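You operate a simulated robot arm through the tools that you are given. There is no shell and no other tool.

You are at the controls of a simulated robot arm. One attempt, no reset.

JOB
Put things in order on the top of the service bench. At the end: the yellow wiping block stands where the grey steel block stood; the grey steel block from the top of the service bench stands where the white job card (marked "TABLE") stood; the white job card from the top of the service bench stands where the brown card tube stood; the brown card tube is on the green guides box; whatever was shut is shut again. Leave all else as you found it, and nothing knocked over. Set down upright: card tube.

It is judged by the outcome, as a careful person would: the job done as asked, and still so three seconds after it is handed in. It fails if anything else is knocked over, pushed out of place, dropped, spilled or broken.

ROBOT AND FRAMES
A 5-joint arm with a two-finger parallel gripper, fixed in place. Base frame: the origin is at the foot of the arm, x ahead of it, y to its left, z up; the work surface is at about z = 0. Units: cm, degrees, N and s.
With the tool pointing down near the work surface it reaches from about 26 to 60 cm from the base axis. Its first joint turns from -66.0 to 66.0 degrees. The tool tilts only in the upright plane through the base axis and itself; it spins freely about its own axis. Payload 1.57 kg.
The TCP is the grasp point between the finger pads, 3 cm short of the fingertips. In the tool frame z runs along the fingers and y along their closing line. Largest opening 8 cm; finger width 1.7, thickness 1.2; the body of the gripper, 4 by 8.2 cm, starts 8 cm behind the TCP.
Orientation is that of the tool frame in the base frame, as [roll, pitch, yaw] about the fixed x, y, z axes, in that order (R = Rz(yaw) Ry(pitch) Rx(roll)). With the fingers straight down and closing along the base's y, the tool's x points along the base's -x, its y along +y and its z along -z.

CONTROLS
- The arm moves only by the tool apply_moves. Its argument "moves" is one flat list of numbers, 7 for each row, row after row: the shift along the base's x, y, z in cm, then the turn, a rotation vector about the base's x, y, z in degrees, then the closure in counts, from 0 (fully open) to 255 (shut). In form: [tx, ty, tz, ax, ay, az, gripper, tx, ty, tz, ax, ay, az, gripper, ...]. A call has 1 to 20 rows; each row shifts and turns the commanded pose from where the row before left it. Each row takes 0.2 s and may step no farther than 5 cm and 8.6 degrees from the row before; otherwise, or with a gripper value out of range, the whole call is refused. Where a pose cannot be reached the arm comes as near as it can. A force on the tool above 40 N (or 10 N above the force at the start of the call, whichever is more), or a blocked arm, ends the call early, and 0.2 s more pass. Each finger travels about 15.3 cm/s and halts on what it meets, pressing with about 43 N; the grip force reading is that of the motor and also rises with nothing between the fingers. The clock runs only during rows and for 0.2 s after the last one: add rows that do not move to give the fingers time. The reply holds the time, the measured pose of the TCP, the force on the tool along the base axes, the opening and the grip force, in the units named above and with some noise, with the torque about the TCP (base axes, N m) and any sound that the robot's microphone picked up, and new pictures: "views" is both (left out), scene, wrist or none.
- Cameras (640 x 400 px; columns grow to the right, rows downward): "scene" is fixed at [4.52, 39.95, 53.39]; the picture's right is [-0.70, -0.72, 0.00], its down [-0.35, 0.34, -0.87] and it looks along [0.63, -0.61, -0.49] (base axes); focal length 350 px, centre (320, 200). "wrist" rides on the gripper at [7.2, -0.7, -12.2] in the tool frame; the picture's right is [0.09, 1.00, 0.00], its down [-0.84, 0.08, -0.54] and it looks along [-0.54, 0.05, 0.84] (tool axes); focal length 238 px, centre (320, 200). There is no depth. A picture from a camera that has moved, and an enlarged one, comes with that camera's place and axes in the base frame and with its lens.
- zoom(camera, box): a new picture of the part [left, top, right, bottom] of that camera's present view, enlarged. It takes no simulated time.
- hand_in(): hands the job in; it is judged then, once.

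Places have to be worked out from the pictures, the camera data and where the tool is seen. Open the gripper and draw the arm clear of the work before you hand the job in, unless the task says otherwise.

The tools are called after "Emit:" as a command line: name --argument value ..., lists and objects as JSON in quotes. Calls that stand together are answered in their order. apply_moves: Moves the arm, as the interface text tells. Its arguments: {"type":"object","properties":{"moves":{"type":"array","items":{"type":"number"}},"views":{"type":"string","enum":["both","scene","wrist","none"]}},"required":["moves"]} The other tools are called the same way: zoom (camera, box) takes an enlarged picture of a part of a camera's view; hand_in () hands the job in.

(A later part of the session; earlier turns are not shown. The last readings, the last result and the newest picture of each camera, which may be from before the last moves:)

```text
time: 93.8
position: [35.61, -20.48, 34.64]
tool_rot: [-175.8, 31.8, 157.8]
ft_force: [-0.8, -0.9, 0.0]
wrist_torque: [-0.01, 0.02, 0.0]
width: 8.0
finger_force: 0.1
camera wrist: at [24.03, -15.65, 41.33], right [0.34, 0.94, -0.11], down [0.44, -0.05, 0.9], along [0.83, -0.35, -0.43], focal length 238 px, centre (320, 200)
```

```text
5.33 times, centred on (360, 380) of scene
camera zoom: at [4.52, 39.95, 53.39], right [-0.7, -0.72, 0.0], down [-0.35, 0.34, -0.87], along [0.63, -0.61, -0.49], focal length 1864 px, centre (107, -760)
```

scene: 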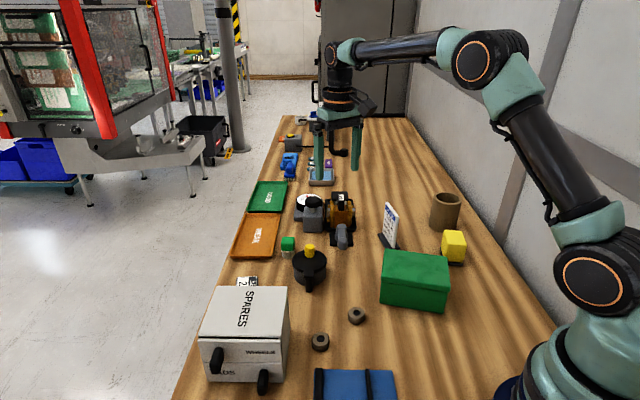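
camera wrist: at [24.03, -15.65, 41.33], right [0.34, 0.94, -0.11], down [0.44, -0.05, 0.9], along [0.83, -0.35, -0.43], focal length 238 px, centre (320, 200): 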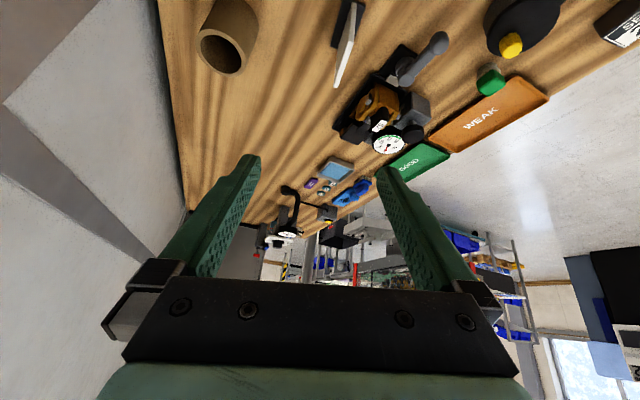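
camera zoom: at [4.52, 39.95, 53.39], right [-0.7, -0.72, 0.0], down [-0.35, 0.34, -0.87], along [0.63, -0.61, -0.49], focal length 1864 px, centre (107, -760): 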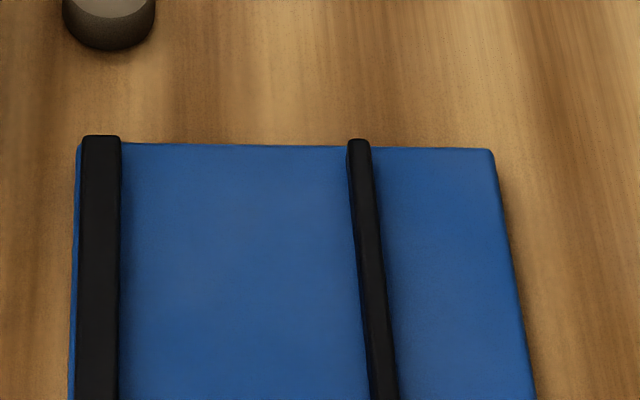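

Those are worn wheels. One more idea: the yellow block's dark slab (about 1 cm thick, slightly offset) could be a separate piece beneath it. I'll straighten the tool and go above the yellow block to look straight down, aligned with its short side.

Emit:
apply_moves --moves '[0, 0, 0, 4, 6.9, 0, 0, 0, 0, 0, 4, 6.9, 0, 0, 0, 0, 0, 4, 6.9, 0, 0, 0, 0, 0, 4, 6.9, 0, 0, -1.2, -2.1, -3, 0, 0, -7.4, 0, -1.2, -2.1, -3, 0, 0, -7.4, 0, -1.3, -2.1, -4, 0, 0, -7.4, 0, -1.3, -2.2, -4, 0, 0, -7.5, 0, 0, 0, 0, 0, 0, 0, 0]' --views "both"

Emit:
zoom --camera "wrist" --box '[240, 60, 400, 200]'

```text
time: 95.8
position: [30.59, -29.05, 20.57]
tool_rot: [-180.0, 0.0, 126.9]
ft_force: [0.2, -0.1, -0.2]
wrist_torque: [0.02, 0.0, -0.02]
width: 7.98
finger_force: 0.0
camera wrist: at [25.7, -23.78, 32.86], right [0.74, 0.67, 0.0], down [0.56, -0.62, 0.54], along [0.36, -0.4, -0.84], focal length 238 px, centre (320, 200)
```

scene: 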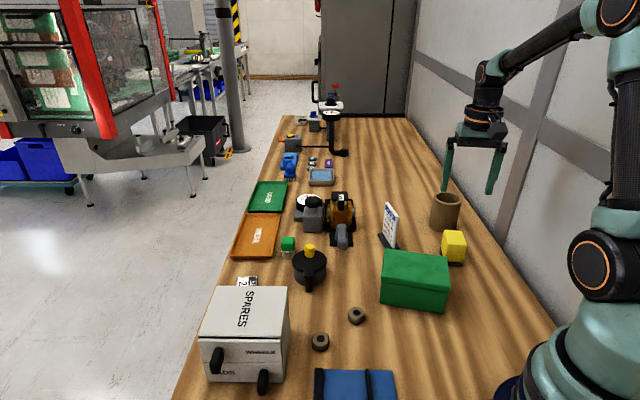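
wrist: 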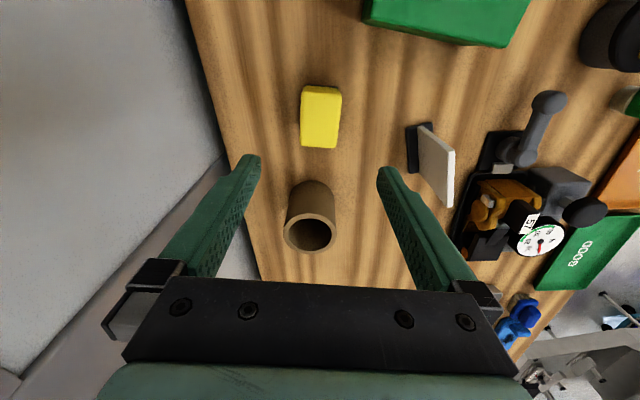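

```text
2.86 times, centred on (320, 130) of wrist
camera zoom: at [25.7, -23.78, 32.86], right [0.74, 0.67, 0.0], down [0.56, -0.62, 0.54], along [0.36, -0.4, -0.84], focal length 681 px, centre (320, 400)
```

zoom: 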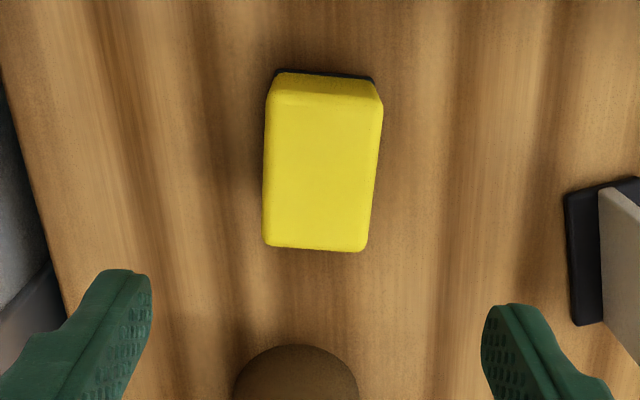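

I'm right above the yellow block and aligned with it. I'll descend, grip the yellow part (fingertips ending above the dark slab), and lift a little to see whether the slab stays behind.

Emit:
apply_moves --moves '[0, 0, -4, 0, 0, 0, 0, 0, 0, -4, 0, 0, 0, 0, 0, 0, -4, 0, 0, 0, 0, 0, 0, -3.8, 0, 0, 0, 0, 0, 0, 0, 0, 0, 0, 0, 0, 0, 0, 0, 0, 0, 255, 0, 0, 0, 0, 0, 0, 255, 0, 0, 0, 0, 0, 0, 255]' --views "both"

```text
time: 97.6
position: [30.45, -29.19, 4.88]
tool_rot: [180.0, 0.0, 127.0]
ft_force: [-1.3, 0.1, 1.3]
wrist_torque: [-0.01, -0.01, -0.02]
width: 4.3
finger_force: 42.6
camera wrist: at [25.64, -23.78, 17.07], right [0.74, 0.67, 0.0], down [0.57, -0.62, 0.54], along [0.36, -0.4, -0.84], focal length 238 px, centre (320, 200)
```

scene: 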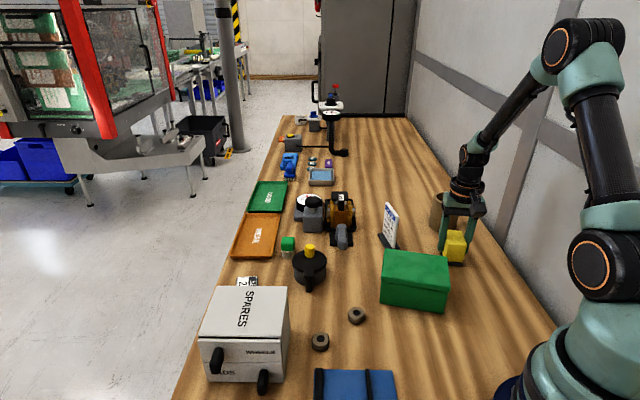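
wrist: 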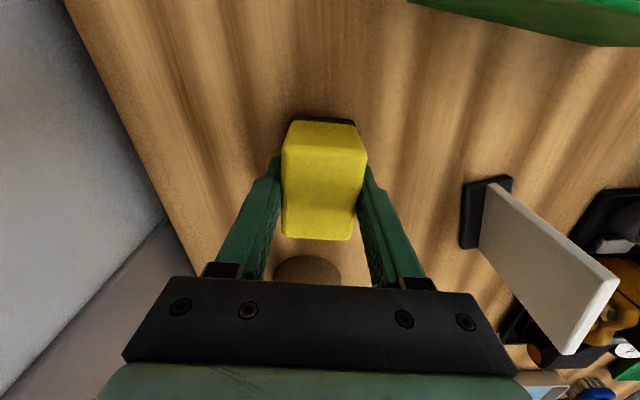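

Emit:
apply_moves --moves '[0, 0, 1, 0, 0, 0, 255, 0, 0, 2, 0, 0, 0, 255, 0, 0, 2, 0, 0, 0, 255, 0, 0, 0, 0, 0, 0, 255]' --views "both"

Emit:
zoom --camera "scene" --box '[425, 200, 495, 280]'

Emit:
zoom --camera "wrist" --box '[230, 60, 410, 270]'

```text
time: 98.6
position: [30.5, -29.09, 9.85]
tool_rot: [180.0, 0.0, 127.0]
ft_force: [-0.4, 0.4, -0.1]
wrist_torque: [-0.01, -0.01, 0.0]
width: 4.3
finger_force: 42.6
camera wrist: at [25.72, -23.73, 22.21], right [0.74, 0.67, 0.0], down [0.57, -0.62, 0.54], along [0.36, -0.4, -0.84], focal length 238 px, centre (320, 200)
```

scene: 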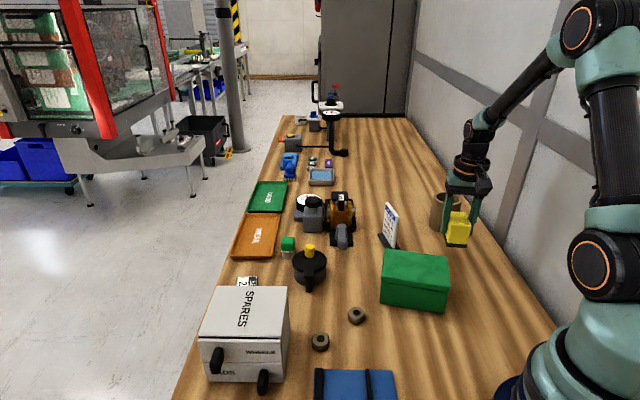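
wrist: 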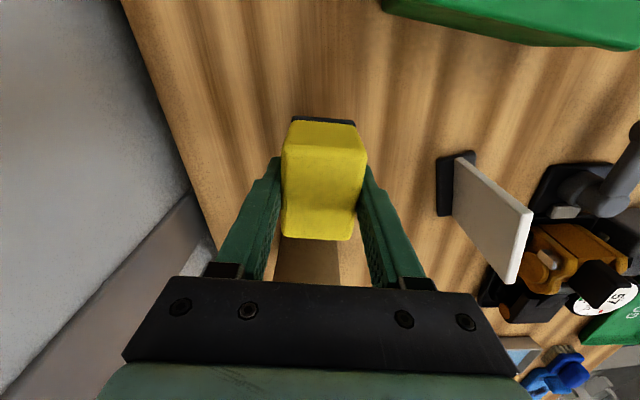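

```text
5.00 times, centred on (460, 240) of scene
camera zoom: at [4.52, 39.95, 53.39], right [-0.7, -0.72, 0.0], down [-0.35, 0.34, -0.87], along [0.63, -0.61, -0.49], focal length 1748 px, centre (-380, 0)
```

zoom: 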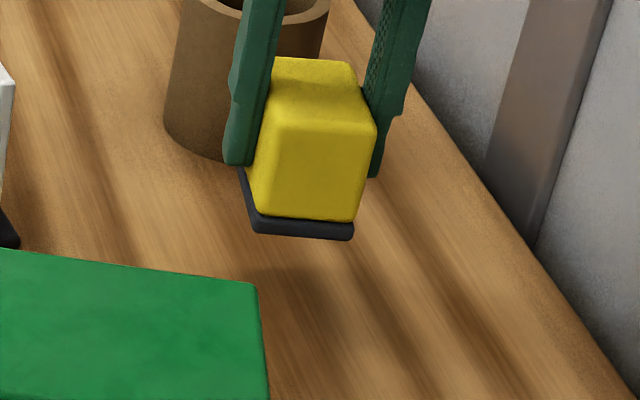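

```text
1.90 times, centred on (320, 165) of wrist
camera zoom: at [25.72, -23.73, 22.21], right [0.74, 0.67, 0.0], down [0.57, -0.62, 0.54], along [0.36, -0.4, -0.84], focal length 454 px, centre (320, 267)
```

zoom: 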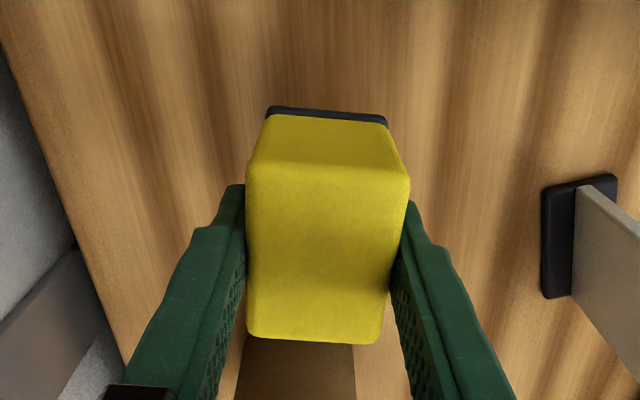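

The dark slab is part of the yellow block and nothing is under it. I set the yellow block back exactly where it was and release.

Emit:
apply_moves --moves '[0, 0, -2, 0, 0, 0, 255, 0, 0, -2, 0, 0, 0, 255, 0, 0, -0.95, 0, 0, 0, 255, 0, 0, 0, 0, 0, 0, 255, 0, 0, 0, 0, 0, 0, 0, 0, 0, 0, 0, 0, 0, 0, 0, 0, 0, 0, 0, 0, 0]' --views "wrist"

```text
time: 100.2
position: [30.6, -29.05, 4.97]
tool_rot: [-180.0, 0.0, 127.0]
ft_force: [-0.5, 0.5, 0.1]
wrist_torque: [0.01, -0.02, 0.02]
width: 8.01
finger_force: 0.1
camera wrist: at [25.72, -23.73, 17.23], right [0.74, 0.67, 0.0], down [0.57, -0.62, 0.54], along [0.36, -0.4, -0.84], focal length 238 px, centre (320, 200)
```

wrist: 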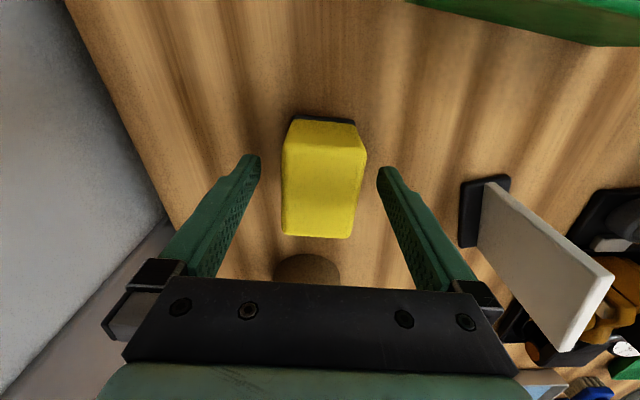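

The yellow block is back in place. I'll go look closely at the dark "SET 26" block behind the cabinet — it is the only other loose block in reach.

Emit:
apply_moves --moves '[0, 0, 4, 0, 0, 0, 0, 0, 0, 4, 0, 0, 0, 0, 0, 0, 4, 0, 0, 0, 0, 0.5, 3, 4, 0, 0, 4, 0, 1, 4, 1, 0, 0, 4, 0, 1, 4, 0, 0, 0, 4, 0, 1, 4, 0, 0, 0, 4, 0, 1, 4, 0, 0, 0, 4, 0, 1, 4, 0, 0, 0, 4, 0, 1, 4, 0, 0, 0, 4, 0, 1, 4, 0, 0, 0, 4, 0, 1, 4, 0, 0, 0, 4, 0, 0, 0, 0, 0, 0, 0, 0]' --views "wrist"

```text
refused: row 4 steps farther than a row can; nothing moved
```

Emit:
apply_moves --moves '[0, 0, 4, 0, 0, 0, 0, 0, 0, 4, 0, 0, 0, 0, 0, 0, 4, 0, 0, 0, 0, 0.5, 3, 3, 0, 0, 4, 0, 1, 4, 1, 0, 0, 4, 0, 1, 4, 0, 0, 0, 4, 0, 1, 4, 0, 0, 0, 4, 0, 1, 4, 0, 0, 0, 4, 0, 1, 4, 0, 0, 0, 4, 0, 1, 4, 0, 0, 0, 4, 0, 1, 4, 0, 0, 0, 4, 0, 1, 4, 0, 0, 0, 4, 0, 0, 0, 0, 0, 0, 0, 0]' --views "wrist"

```text
time: 103.0
position: [39.19, 6.01, 20.9]
tool_rot: [180.0, 0.0, 163.0]
ft_force: [0.1, 0.1, 0.5]
wrist_torque: [0.0, 0.0, 0.01]
width: 8.03
finger_force: 0.1
camera wrist: at [32.0, 7.44, 33.18], right [0.2, 0.98, 0.0], down [0.82, -0.17, 0.54], along [0.53, -0.11, -0.84], focal length 238 px, centre (320, 200)
```

wrist: 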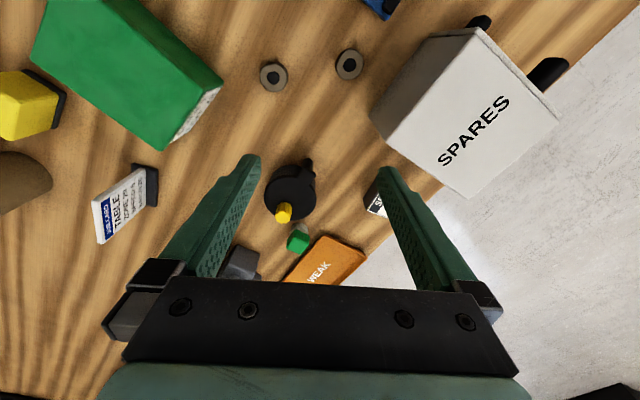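

Emit:
apply_moves --moves '[2, 4, 0, 0, 0, 0, 0, 2, 3, 0, 0, 0, 0, 0, 0, 0, 0, 0, 0, 0, 0]' --views "wrist"

Emit:
zoom --camera "wrist" --box '[250, 110, 390, 240]'

```text
time: 103.8
position: [43.15, 13.01, 21.02]
tool_rot: [180.0, 0.0, 163.0]
ft_force: [0.2, -0.9, -0.2]
wrist_torque: [0.01, -0.02, 0.01]
width: 8.02
finger_force: 0.0
camera wrist: at [35.98, 14.43, 33.2], right [0.2, 0.98, 0.0], down [0.82, -0.17, 0.54], along [0.53, -0.11, -0.84], focal length 238 px, centre (320, 200)
```

wrist: 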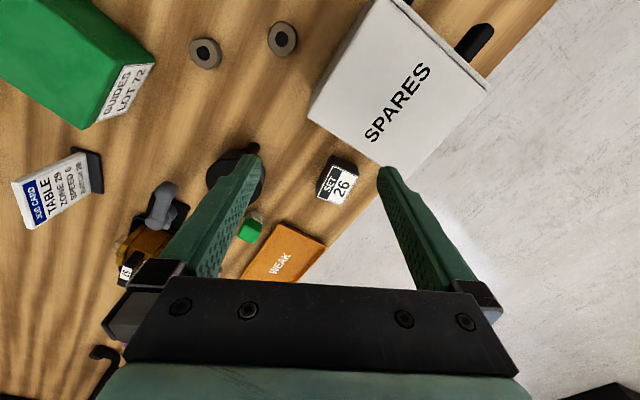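

```text
3.08 times, centred on (320, 175) of wrist
camera zoom: at [35.98, 14.43, 33.2], right [0.2, 0.98, 0.0], down [0.82, -0.17, 0.54], along [0.53, -0.11, -0.84], focal length 733 px, centre (320, 277)
```

zoom: 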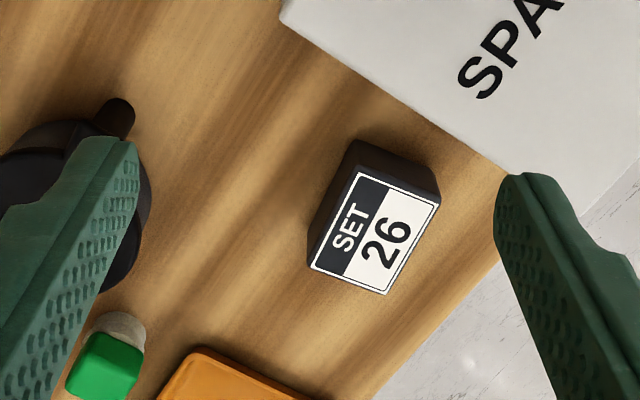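

SET 26 is a sign block, not steel. The only bench area I've never seen is behind the robot's foot, so I'll raise the arm and turn the camera inward to look there.

Emit:
apply_moves --moves '[-0.9, -0.76, 1.24, 0, 0, -8.4, 0, -0.9, -0.76, 1.24, 0, 0, -8.4, 0, -0.9, -0.76, 1.24, 0, 0, -8.4, 0, -0.9, -0.76, 1.24, 0, 0, -8.4, 0, -0.9, -0.76, 1.24, 0, 0, -8.4, 0, -0.9, -0.76, 1.24, 0, 0, -8.4, 0, -0.9, -0.76, 1.24, 0, 0, -8.4, 0, -0.9, -0.76, 1.24, 0, 0, -8.4, 0, -0.9, -0.76, 1.24, 0, 0, -8.4, 0, -0.9, -0.76, 1.24, 0, 0, -8.4, 0, -0.9, -0.76, 1.24, 0, 0, -8.4, 0, -0.9, -0.76, 1.24, 0, 0, -8.4, 0, -0.9, -0.76, 1.24, 0, 0, -8.4, 0, -0.9, -0.76, 1.24, 0, 0, -8.4, 0, -0.9, -0.76, 1.24, 0, 0, -8.4, 0, -0.9, -0.76, 1.24, 0, 0, -8.4, 0, 0, 0, 0, 0, 0, 0, 0]' --views "wrist"

```text
time: 107.4
position: [28.69, 0.84, 40.84]
tool_rot: [180.0, -0.1, 28.5]
ft_force: [-0.2, -1.2, 0.5]
wrist_torque: [0.03, -0.01, 0.03]
width: 7.99
finger_force: 0.0
camera wrist: at [34.63, 4.78, 53.03], right [0.56, -0.83, 0.0], down [-0.7, -0.47, 0.54], along [-0.45, -0.3, -0.84], focal length 238 px, centre (320, 200)
```

wrist: 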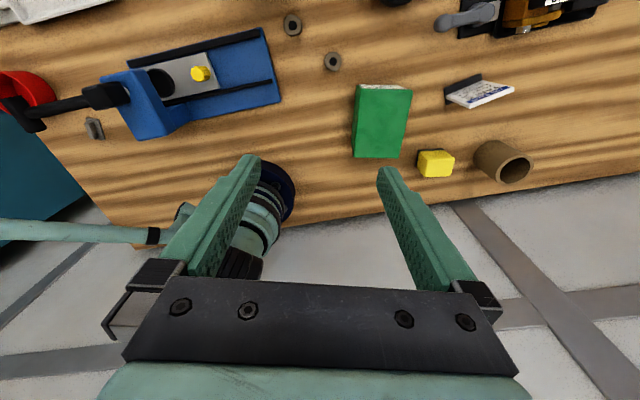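

Emit:
zoom --camera "wrist" --box '[60, 90, 140, 160]'

Emit:
zoom --camera "wrist" --box '[80, 20, 290, 150]'

Emit:
zoom --camera "wrist" --box '[340, 60, 540, 200]'

Emit:
zoom --camera "wrist" --box '[270, 0, 640, 90]'

```text
5.71 times, centred on (100, 125) of wrist
camera zoom: at [34.63, 4.78, 53.03], right [0.56, -0.83, 0.0], down [-0.7, -0.47, 0.54], along [-0.45, -0.3, -0.84], focal length 1362 px, centre (1577, 629)
```

zoom: 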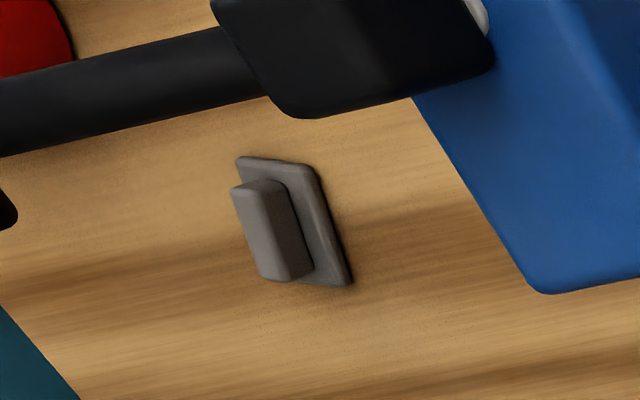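

```text
3.05 times, centred on (185, 85) of wrist
camera zoom: at [34.63, 4.78, 53.03], right [0.56, -0.83, 0.0], down [-0.7, -0.47, 0.54], along [-0.45, -0.3, -0.84], focal length 726 px, centre (731, 550)
```

zoom: 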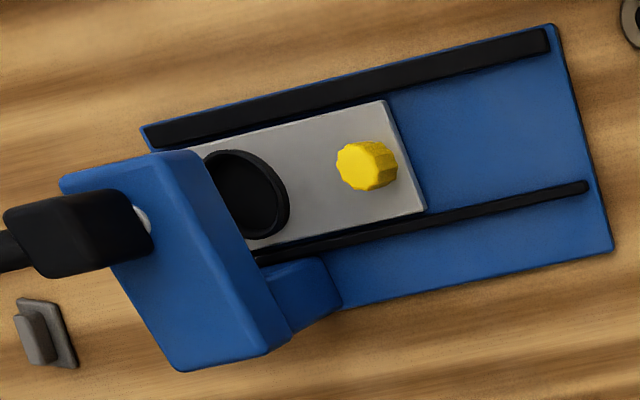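

```text
2.86 times, centred on (440, 130) of wrist
camera zoom: at [34.63, 4.78, 53.03], right [0.56, -0.83, 0.0], down [-0.7, -0.47, 0.54], along [-0.45, -0.3, -0.84], focal length 681 px, centre (-23, 400)
```

zoom: 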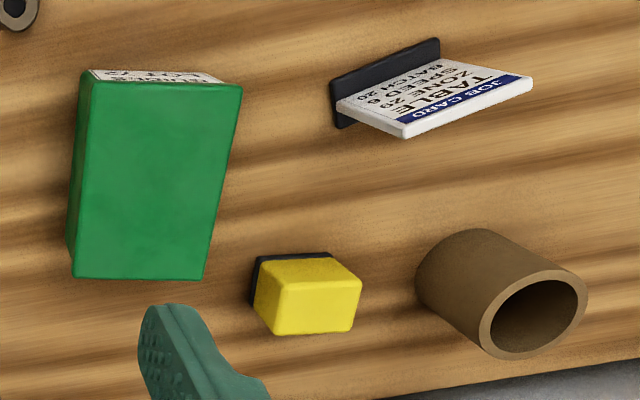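

```text
1.73 times, centred on (455, 45) of wrist
camera zoom: at [34.63, 4.78, 53.03], right [0.56, -0.83, 0.0], down [-0.7, -0.47, 0.54], along [-0.45, -0.3, -0.84], focal length 412 px, centre (86, 468)
```

zoom: 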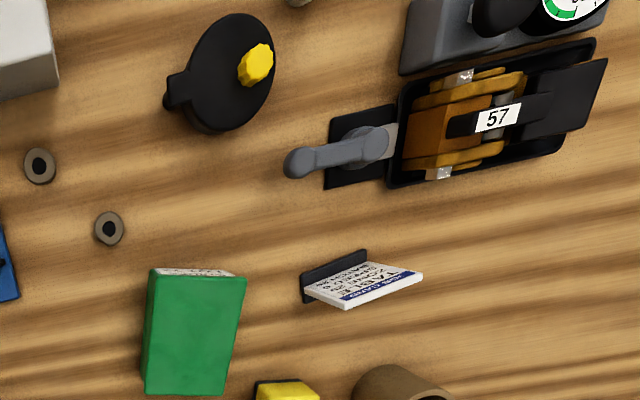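

The overview shows the whole near bench and still no steel block. I'll zoom on the bare wood areas in case a mirror-like steel block is blending with the bench.

Emit:
zoom --camera "wrist" --box '[280, 60, 440, 180]'

Emit:
zoom --camera "wrist" --box '[500, 20, 640, 180]'

Emit:
zoom --camera "wrist" --box '[60, 100, 280, 250]'

Emit:
zoom --camera "scene" --box '[340, 110, 450, 200]'

Emit:
zoom --camera "scene" --box '[290, 290, 390, 380]'

```text
3.33 times, centred on (360, 120) of wrist
camera zoom: at [34.63, 4.78, 53.03], right [0.56, -0.83, 0.0], down [-0.7, -0.47, 0.54], along [-0.45, -0.3, -0.84], focal length 794 px, centre (187, 467)
```

zoom: 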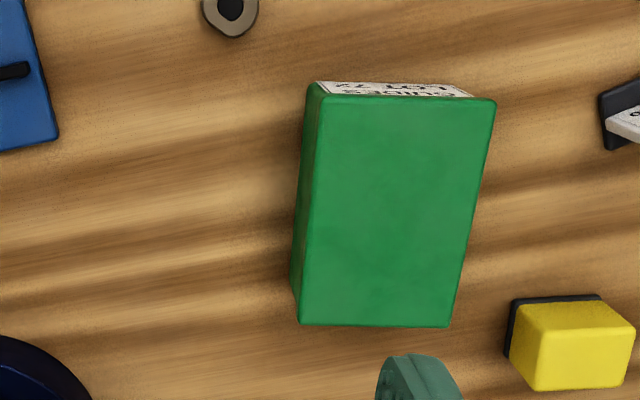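

```text
2.50 times, centred on (570, 100) of wrist
camera zoom: at [34.63, 4.78, 53.03], right [0.56, -0.83, 0.0], down [-0.7, -0.47, 0.54], along [-0.45, -0.3, -0.84], focal length 596 px, centre (-305, 450)
```

zoom: 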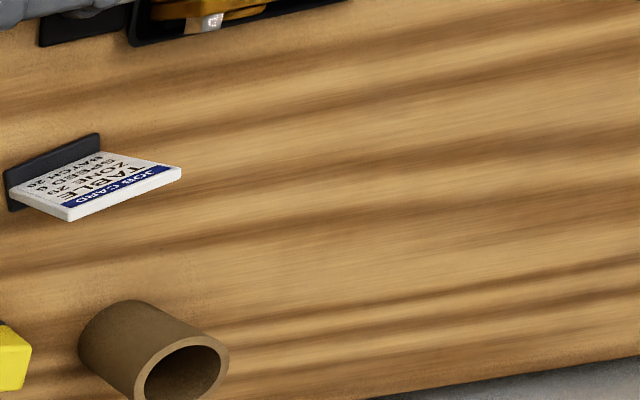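

```text
2.67 times, centred on (170, 175) of wrist
camera zoom: at [34.63, 4.78, 53.03], right [0.56, -0.83, 0.0], down [-0.7, -0.47, 0.54], along [-0.45, -0.3, -0.84], focal length 636 px, centre (720, 267)
```

zoom: 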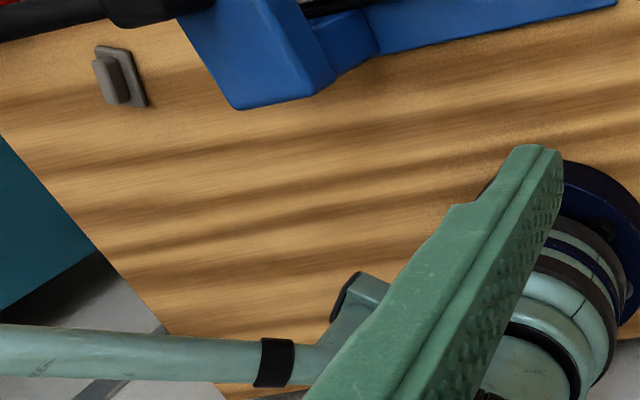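

```text
4.44 times, centred on (395, 155) of scene
camera zoom: at [4.52, 39.95, 53.39], right [-0.7, -0.72, 0.0], down [-0.35, 0.34, -0.87], along [0.63, -0.61, -0.49], focal length 1553 px, centre (-13, 400)
```

zoom: 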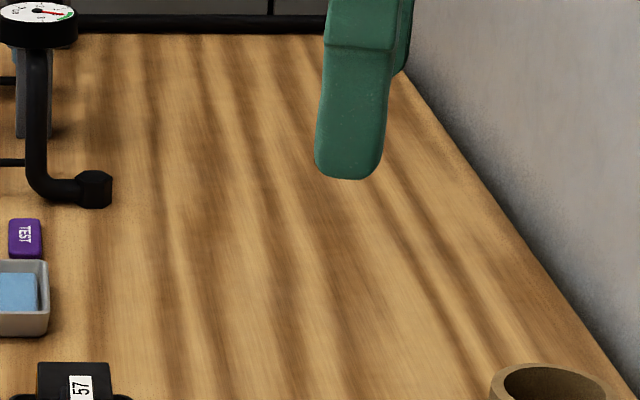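

```text
4.44 times, centred on (340, 335) of scene
camera zoom: at [4.52, 39.95, 53.39], right [-0.7, -0.72, 0.0], down [-0.35, 0.34, -0.87], along [0.63, -0.61, -0.49], focal length 1553 px, centre (231, -400)
```

zoom: 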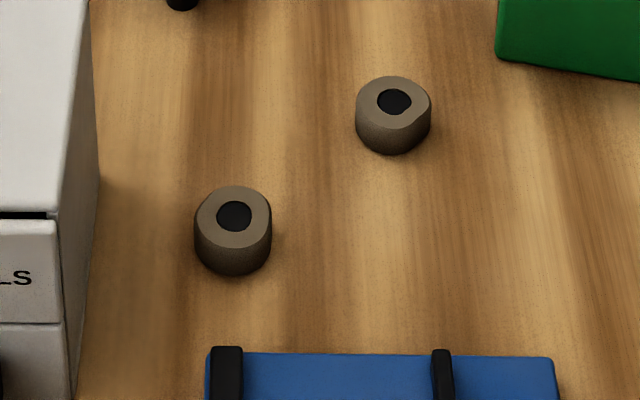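

Nothing blends into the wood either; the steel block is nowhere I can see or open. I'll carry on with the parts of the chain that come first anyway (tube, then card), watching for the block as things move. First, over the tube's near wall to pinch it.

Emit:
apply_moves --moves '[0.84, -3.89, -1.9, 0, 0, 7.85, 0, 0.84, -3.89, -1.9, 0, 0, 7.85, 0, 0.84, -3.89, -1.9, 0, 0, 0, 0, 0.84, -3.89, -1.9, 0, 0, 0, 0, 0.84, -3.89, -1.9, 0, 0, 0, 0, 0.84, -3.89, -1.9, 0, 0, 0, 0, 0.84, -3.89, -1.9, 0, 0, 0, 0, 0.84, -3.89, -1.9, 0, 0, 0, 0, 0.84, -3.89, -1.9, 0, 0, 0, 0, 0.84, -3.89, -1.9, 0, 0, 0, 0, 0, 0, 0, 0, 0, 0, 0]' --views "both"

Emit:
zoom --camera "wrist" --box '[230, 60, 410, 220]'

```text
time: 109.8
position: [37.29, -38.1, 21.73]
tool_rot: [-180.0, 0.1, 44.3]
ft_force: [0.7, -0.7, 0.3]
wrist_torque: [0.02, 0.04, 0.01]
width: 8.01
finger_force: 0.0
camera wrist: at [41.84, -32.63, 33.97], right [0.76, -0.65, 0.0], down [-0.54, -0.64, 0.54], along [-0.35, -0.41, -0.84], focal length 238 px, centre (320, 200)
```

scene: 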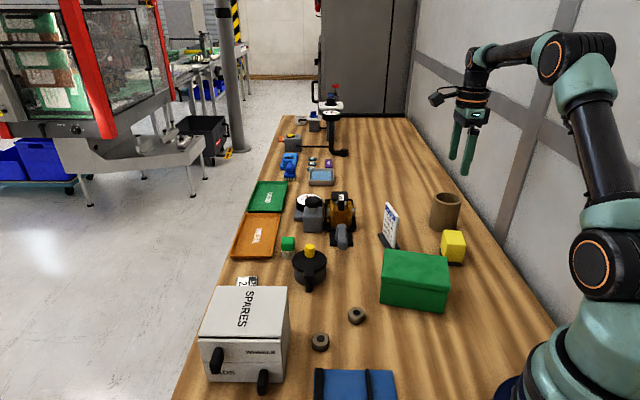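
wrist: 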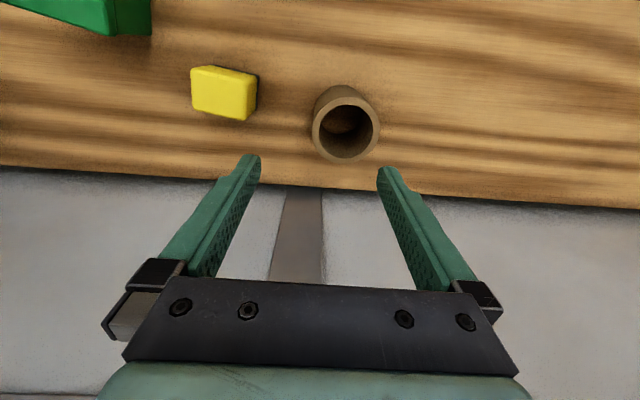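

```text
2.50 times, centred on (320, 140) of wrist
camera zoom: at [41.84, -32.63, 33.97], right [0.76, -0.65, 0.0], down [-0.54, -0.64, 0.54], along [-0.35, -0.41, -0.84], focal length 596 px, centre (320, 350)
```

zoom: 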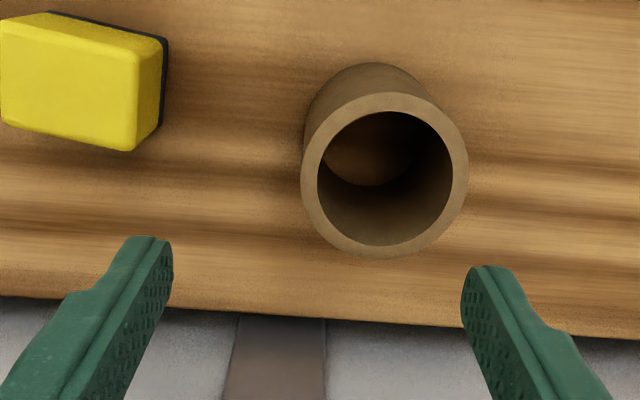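

The tube's rim centre is at about (39.0, −40.2), height about 8.2 cm. I shift to straddle its near wall and descend partway, then check.

Emit:
apply_moves --moves '[-0.57, 0.24, 0, 0, 0, 0, 60, 0, 0, -4.5, 0, 0, 0, 60, 0, 0, -4.0, 0, 0, 0, 60, 0, 0, 0, 0, 0, 0, 60]' --views "both"

Emit:
zoom --camera "wrist" --box '[220, 80, 420, 260]'

Emit:
zoom --camera "scene" --box '[410, 150, 500, 240]'

```text
time: 110.8
position: [36.72, -37.92, 13.23]
tool_rot: [-180.0, 0.1, 44.3]
ft_force: [0.0, 0.2, 0.1]
wrist_torque: [0.01, 0.0, 0.0]
width: 6.13
finger_force: 0.1
camera wrist: at [41.29, -32.46, 25.51], right [0.76, -0.65, 0.0], down [-0.54, -0.64, 0.54], along [-0.35, -0.41, -0.84], focal length 238 px, centre (320, 200)
```

scene: 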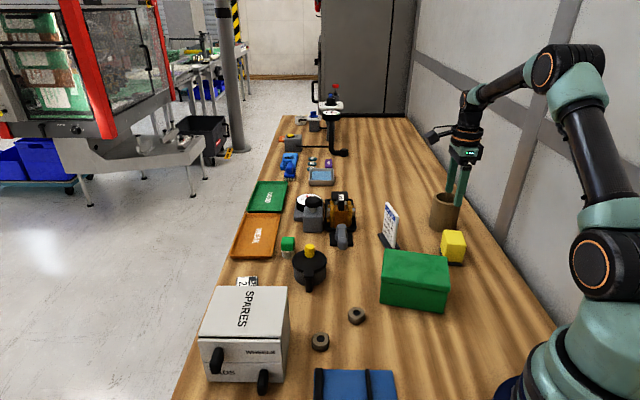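
wrist: 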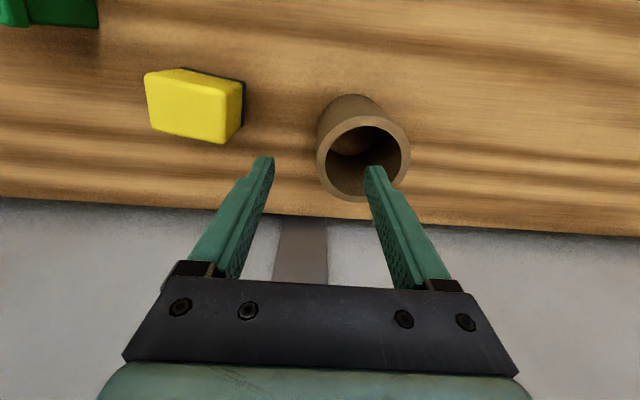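

```text
2.22 times, centred on (320, 170) of wrist
camera zoom: at [41.29, -32.46, 25.51], right [0.76, -0.65, 0.0], down [-0.54, -0.64, 0.54], along [-0.35, -0.41, -0.84], focal length 530 px, centre (320, 267)
```

zoom: 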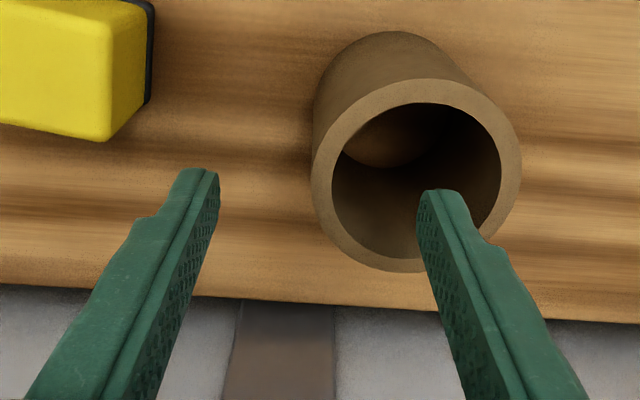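

```text
4.44 times, centred on (455, 195) of scene
camera zoom: at [4.52, 39.95, 53.39], right [-0.7, -0.72, 0.0], down [-0.35, 0.34, -0.87], along [0.63, -0.61, -0.49], focal length 1553 px, centre (-280, 222)
```

zoom: 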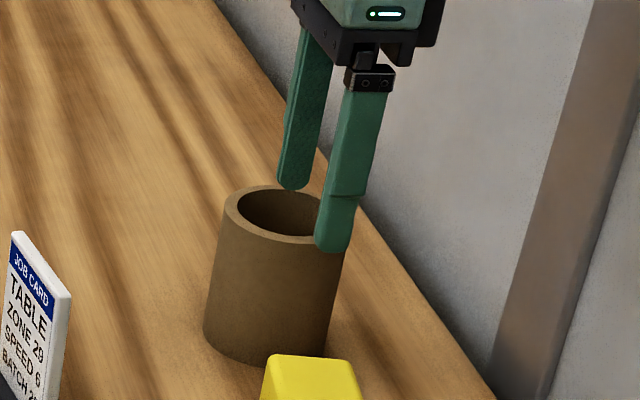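

Emit:
apply_moves --moves '[0, 0, -2.8, 0, 0, 0, 60, 0, 0, -2.7, 0, 0, 0, 60, 0, 0, 0, 0, 0, 0, 60]' --views "both"

Emit:
zoom --camera "scene" --box '[410, 150, 500, 240]'

```text
time: 111.6
position: [36.58, -37.9, 7.83]
tool_rot: [-180.0, -0.1, 44.3]
ft_force: [0.3, -0.1, 0.4]
wrist_torque: [-0.02, -0.03, -0.02]
width: 6.11
finger_force: 0.0
camera wrist: at [41.21, -32.41, 20.05], right [0.76, -0.65, 0.0], down [-0.54, -0.64, 0.54], along [-0.35, -0.41, -0.84], focal length 238 px, centre (320, 200)
```

scene: 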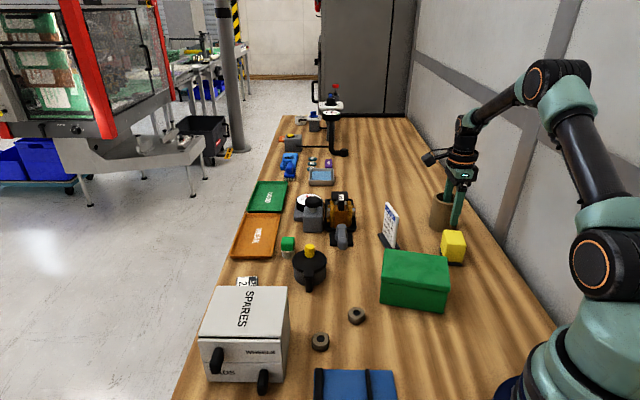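
wrist: 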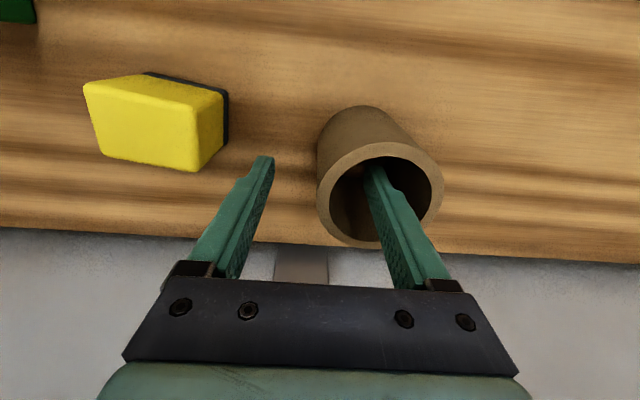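

```text
4.44 times, centred on (455, 195) of scene
camera zoom: at [4.52, 39.95, 53.39], right [-0.7, -0.72, 0.0], down [-0.35, 0.34, -0.87], along [0.63, -0.61, -0.49], focal length 1553 px, centre (-280, 222)
```

zoom: 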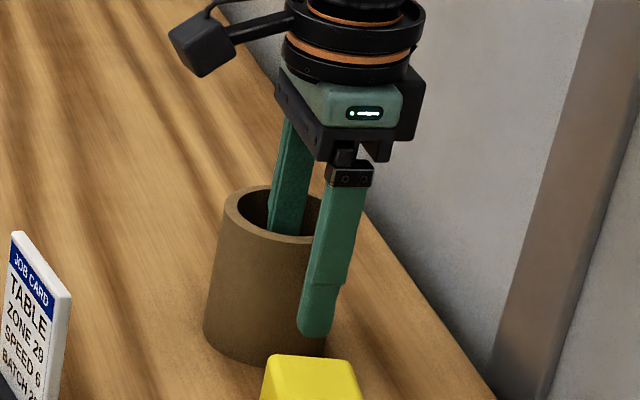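

One finger is inside and the other outside the tube wall. I close to pinch the wall.

Emit:
apply_moves --moves '[0, 0, 0, 0, 0, 0, 180, 0, 0, 0, 0, 0, 0, 255, 0, 0, 0, 0, 0, 0, 255, 0, 0, 0, 0, 0, 0, 255]' --views "both"

Emit:
zoom --camera "scene" --box '[410, 150, 500, 240]'

```text
time: 112.6
position: [36.42, -37.82, 7.82]
tool_rot: [180.0, 0.0, 44.2]
ft_force: [-0.8, 0.2, -0.6]
wrist_torque: [0.02, -0.02, -0.02]
width: 0.96
finger_force: 28.0
camera wrist: at [41.21, -32.41, 20.09], right [0.76, -0.65, 0.0], down [-0.54, -0.64, 0.54], along [-0.35, -0.41, -0.84], focal length 238 px, centre (320, 200)
```

scene: 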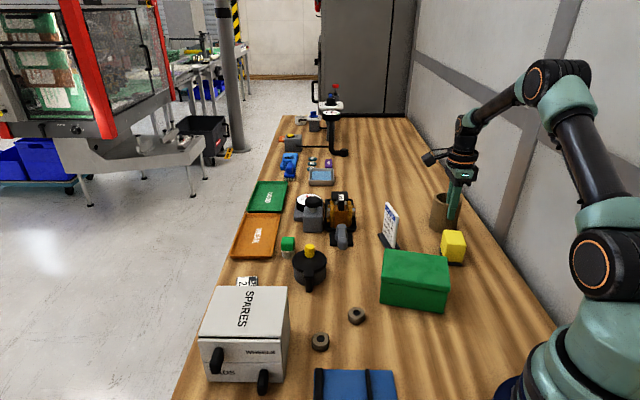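
wrist: 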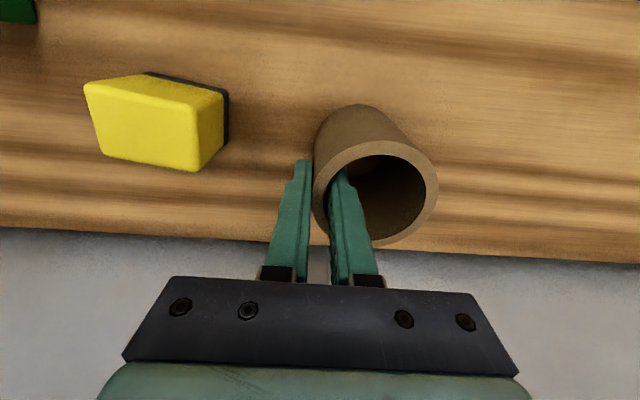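

```text
4.44 times, centred on (455, 195) of scene
camera zoom: at [4.52, 39.95, 53.39], right [-0.7, -0.72, 0.0], down [-0.35, 0.34, -0.87], along [0.63, -0.61, -0.49], focal length 1553 px, centre (-280, 222)
```

zoom: 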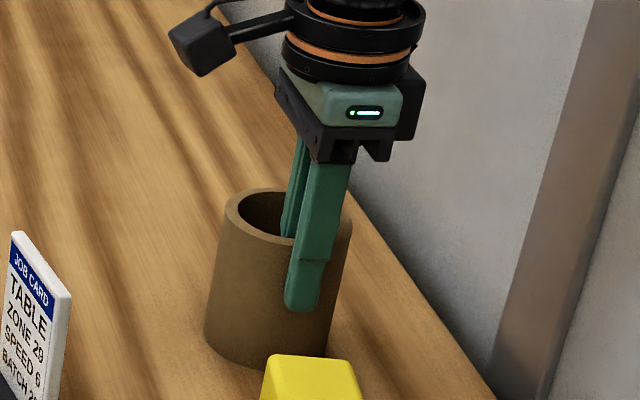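

The wall is pinched firmly. I lift the tube gently straight up and check it hangs level.

Emit:
apply_moves --moves '[0, 0, 0.6, 0, 0, 0, 255, 0, 0, 1.2, 0, 0, 0, 255, 0, 0, 2, 0, 0, 0, 255, 0, 0, 2.5, 0, 0, 0, 255, 0, 0, 2.5, 0, 0, 0, 255, 0, 0, 2, 0, 0, 0, 255, 0, 0, 0, 0, 0, 0, 255]' --views "both"

Emit:
zoom --camera "scene" --box '[400, 110, 520, 240]'

```text
time: 114.2
position: [36.42, -37.82, 18.6]
tool_rot: [180.0, 0.0, 44.3]
ft_force: [-0.2, 0.4, -1.0]
wrist_torque: [0.03, 0.06, 0.02]
width: 0.96
finger_force: 27.8
camera wrist: at [41.14, -32.45, 30.82], right [0.76, -0.65, 0.0], down [-0.54, -0.64, 0.54], along [-0.35, -0.41, -0.84], focal length 238 px, centre (320, 200)
```

scene: 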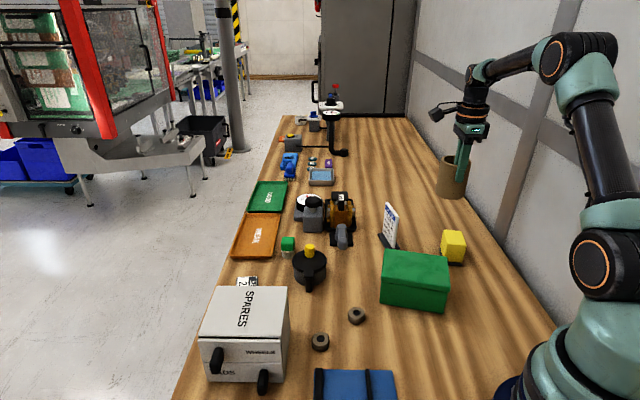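
wrist: 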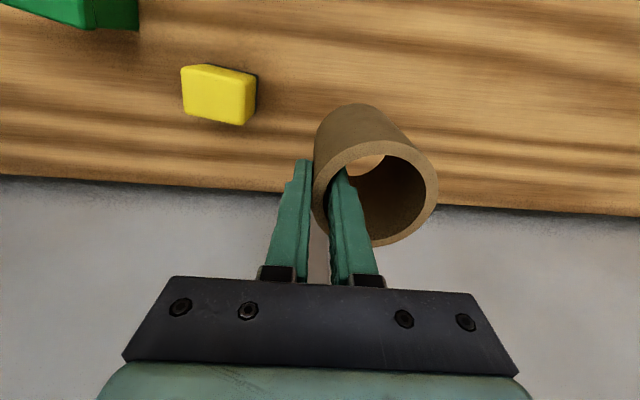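

```text
3.08 times, centred on (460, 175) of scene
camera zoom: at [4.52, 39.95, 53.39], right [-0.7, -0.72, 0.0], down [-0.35, 0.34, -0.87], along [0.63, -0.61, -0.49], focal length 1075 px, centre (-111, 277)
```

zoom: 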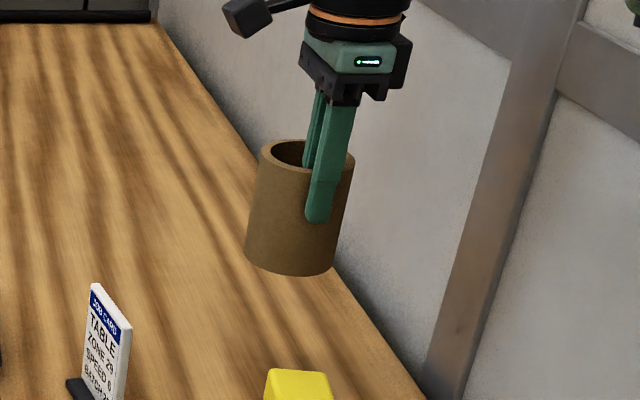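

The tube hangs level and nothing was under it. I carry it over toward the green box's centre (30.5, −12), keeping it high.

Emit:
apply_moves --moves '[-0.35, 1.17, 0, 0, 0, 0, 255, -0.7, 2.34, 0, 0, 0, 0, 255, -0.7, 2.34, 0, 0, 0, 0, 255, -0.7, 2.34, 0, 0, 0, 0, 255, -0.7, 2.34, 0, 0, 0, 0, 255, -0.7, 2.34, 0, 0, 0, 0, 255, -0.7, 2.34, 0, 0, 0, 0, 255, -0.7, 2.34, 0, 0, 0, 0, 255, -0.7, 2.34, 0, 0, 0, 0, 255, -0.7, 2.34, 0, 0, 0, 0, 255, -0.7, 2.34, 0, 0, 0, 0, 255, -0.7, 2.34, 0, 0, 0, 0, 255, -0.35, 1.17, 0, 0, 0, 0, 255, 0, 0, 0, 0, 0, 0, 255]' --views "both"

Emit:
zoom --camera "scene" --box '[350, 190, 490, 330]'

```text
time: 117.2
position: [28.08, -9.74, 18.66]
tool_rot: [-180.0, 0.1, 44.3]
ft_force: [-0.6, -0.9, -1.8]
wrist_torque: [0.08, 0.0, 0.0]
width: 0.96
finger_force: 28.1
camera wrist: at [32.73, -4.36, 30.78], right [0.76, -0.65, 0.0], down [-0.54, -0.64, 0.54], along [-0.35, -0.41, -0.84], focal length 238 px, centre (320, 200)
```

scene: 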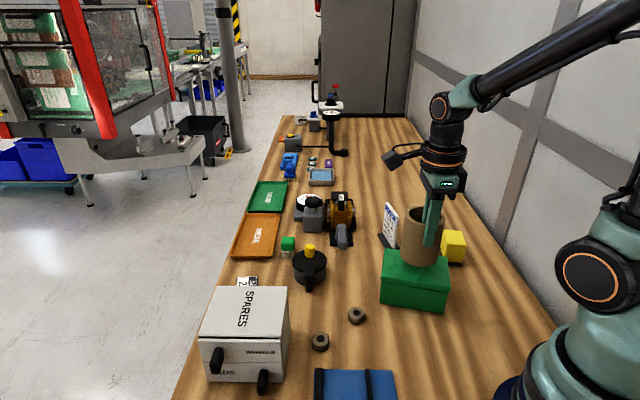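
wrist: 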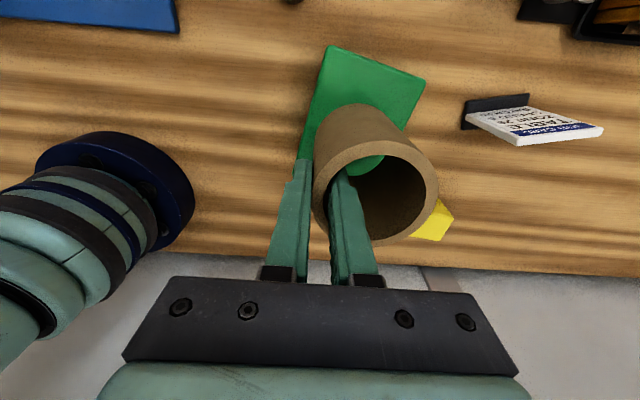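

```text
2.86 times, centred on (420, 260) of scene
camera zoom: at [4.52, 39.95, 53.39], right [-0.7, -0.72, 0.0], down [-0.35, 0.34, -0.87], along [0.63, -0.61, -0.49], focal length 999 px, centre (34, 29)
```

zoom: 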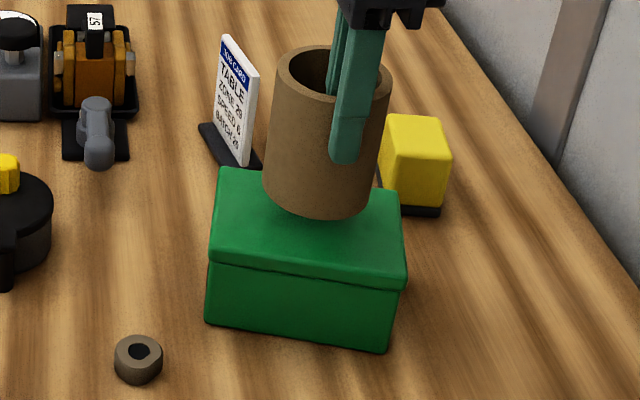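

The tube is over the box, slightly to the wall side; I nudge it 0.4 cm and lower most of the way.

Emit:
apply_moves --moves '[0.15, 0.15, -0.8, 0, 0, 0, 255, 0.15, 0.15, -1.2, 0, 0, 0, 255, 0, 0, -1.0, 0, 0, 0, 255, 0, 0, -0.5, 0, 0, 0, 255, 0, 0, 0, 0, 0, 0, 255]' --views "scene"

Emit:
zoom --camera "scene" --box '[350, 190, 490, 330]'

```text
time: 118.4
position: [28.61, -9.52, 15.24]
tool_rot: [179.9, -0.1, 44.4]
ft_force: [-4.8, 2.0, 24.0]
wrist_torque: [0.15, 0.21, -0.1]
width: 0.94
finger_force: 27.8
```

scene: 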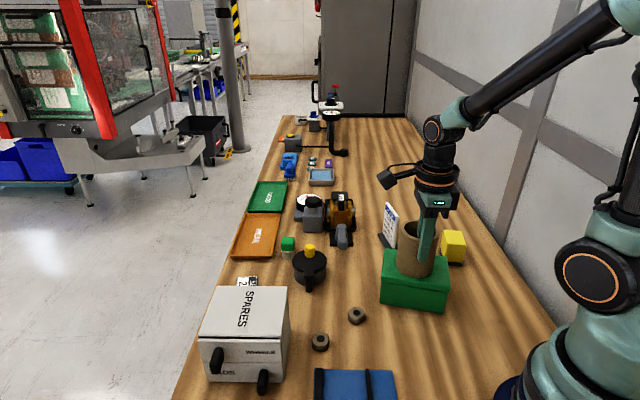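

```text
2.86 times, centred on (420, 260) of scene
camera zoom: at [4.51, 39.96, 53.39], right [-0.7, -0.72, 0.0], down [-0.35, 0.34, -0.87], along [0.63, -0.61, -0.49], focal length 999 px, centre (34, 29)
```

zoom: 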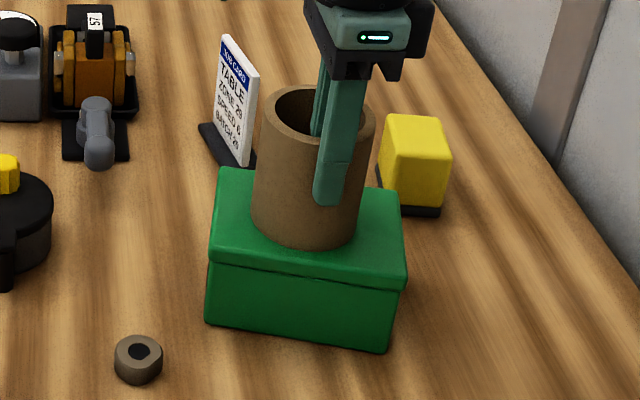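

Contact: 24 N, the tube is resting on the box. I ease up 0.2 cm to unload before releasing.

Emit:
apply_moves --moves '[0, 0, 0.2, 0, 0, 0, 255, 0, 0, 0, 0, 0, 0, 255]' --views "none"

```text
time: 119.0
position: [28.36, -9.48, 15.34]
tool_rot: [-179.9, 0.0, 44.4]
ft_force: [0.5, 0.0, -0.8]
wrist_torque: [0.01, 0.02, -0.03]
width: 0.96
finger_force: 27.6
```

Emit:
apply_moves --moves '[0, 0, 0, 0, 0, 0, 205, 0, 0, 0, 0, 0, 0, 170, 0, 0, 0, 0, 0, 0, 150, 0, 0, 1, 0, 0, 0, 150, 0, 0, 2, 0, 0, 0, 150, 0, 0, 3, 0, 0, 0, 150, 0, 0, 3, 0, 0, 0, 150, 0, 0, 0, 0, 0, 0, 150]' --views "both"

Emit:
zoom --camera "scene" --box '[350, 190, 490, 330]'

```text
time: 120.8
position: [28.58, -9.57, 24.28]
tool_rot: [-180.0, 0.0, 44.4]
ft_force: [0.3, 0.0, -0.4]
wrist_torque: [-0.01, -0.01, -0.01]
width: 3.31
finger_force: 0.0
camera wrist: at [33.19, -4.06, 36.54], right [0.76, -0.65, 0.0], down [-0.54, -0.64, 0.54], along [-0.35, -0.41, -0.84], focal length 238 px, centre (320, 200)
```

scene: 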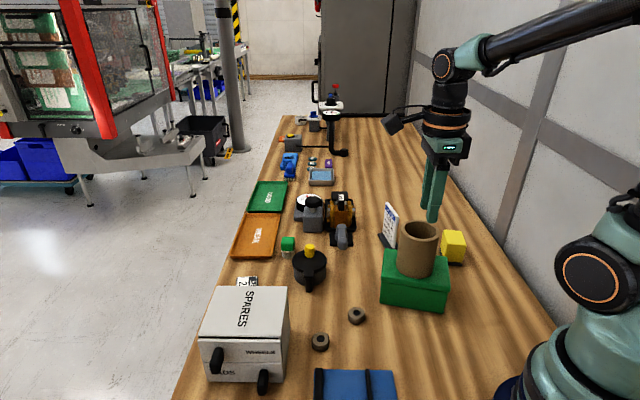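
wrist: 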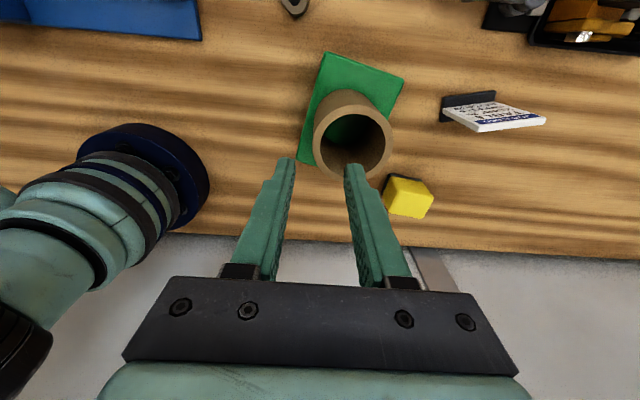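

```text
2.86 times, centred on (420, 260) of scene
camera zoom: at [4.52, 39.95, 53.39], right [-0.7, -0.72, 0.0], down [-0.35, 0.34, -0.87], along [0.63, -0.61, -0.49], focal length 999 px, centre (34, 29)
```

zoom: 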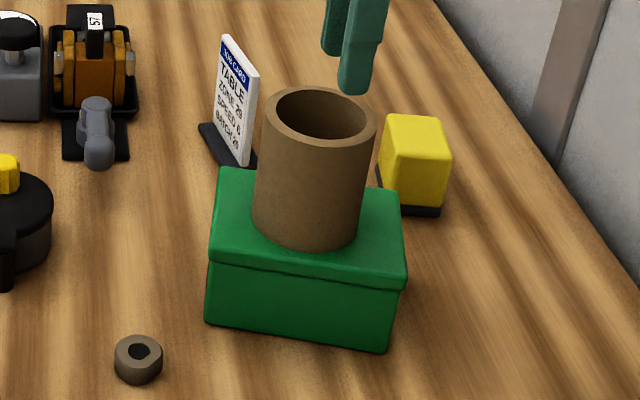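

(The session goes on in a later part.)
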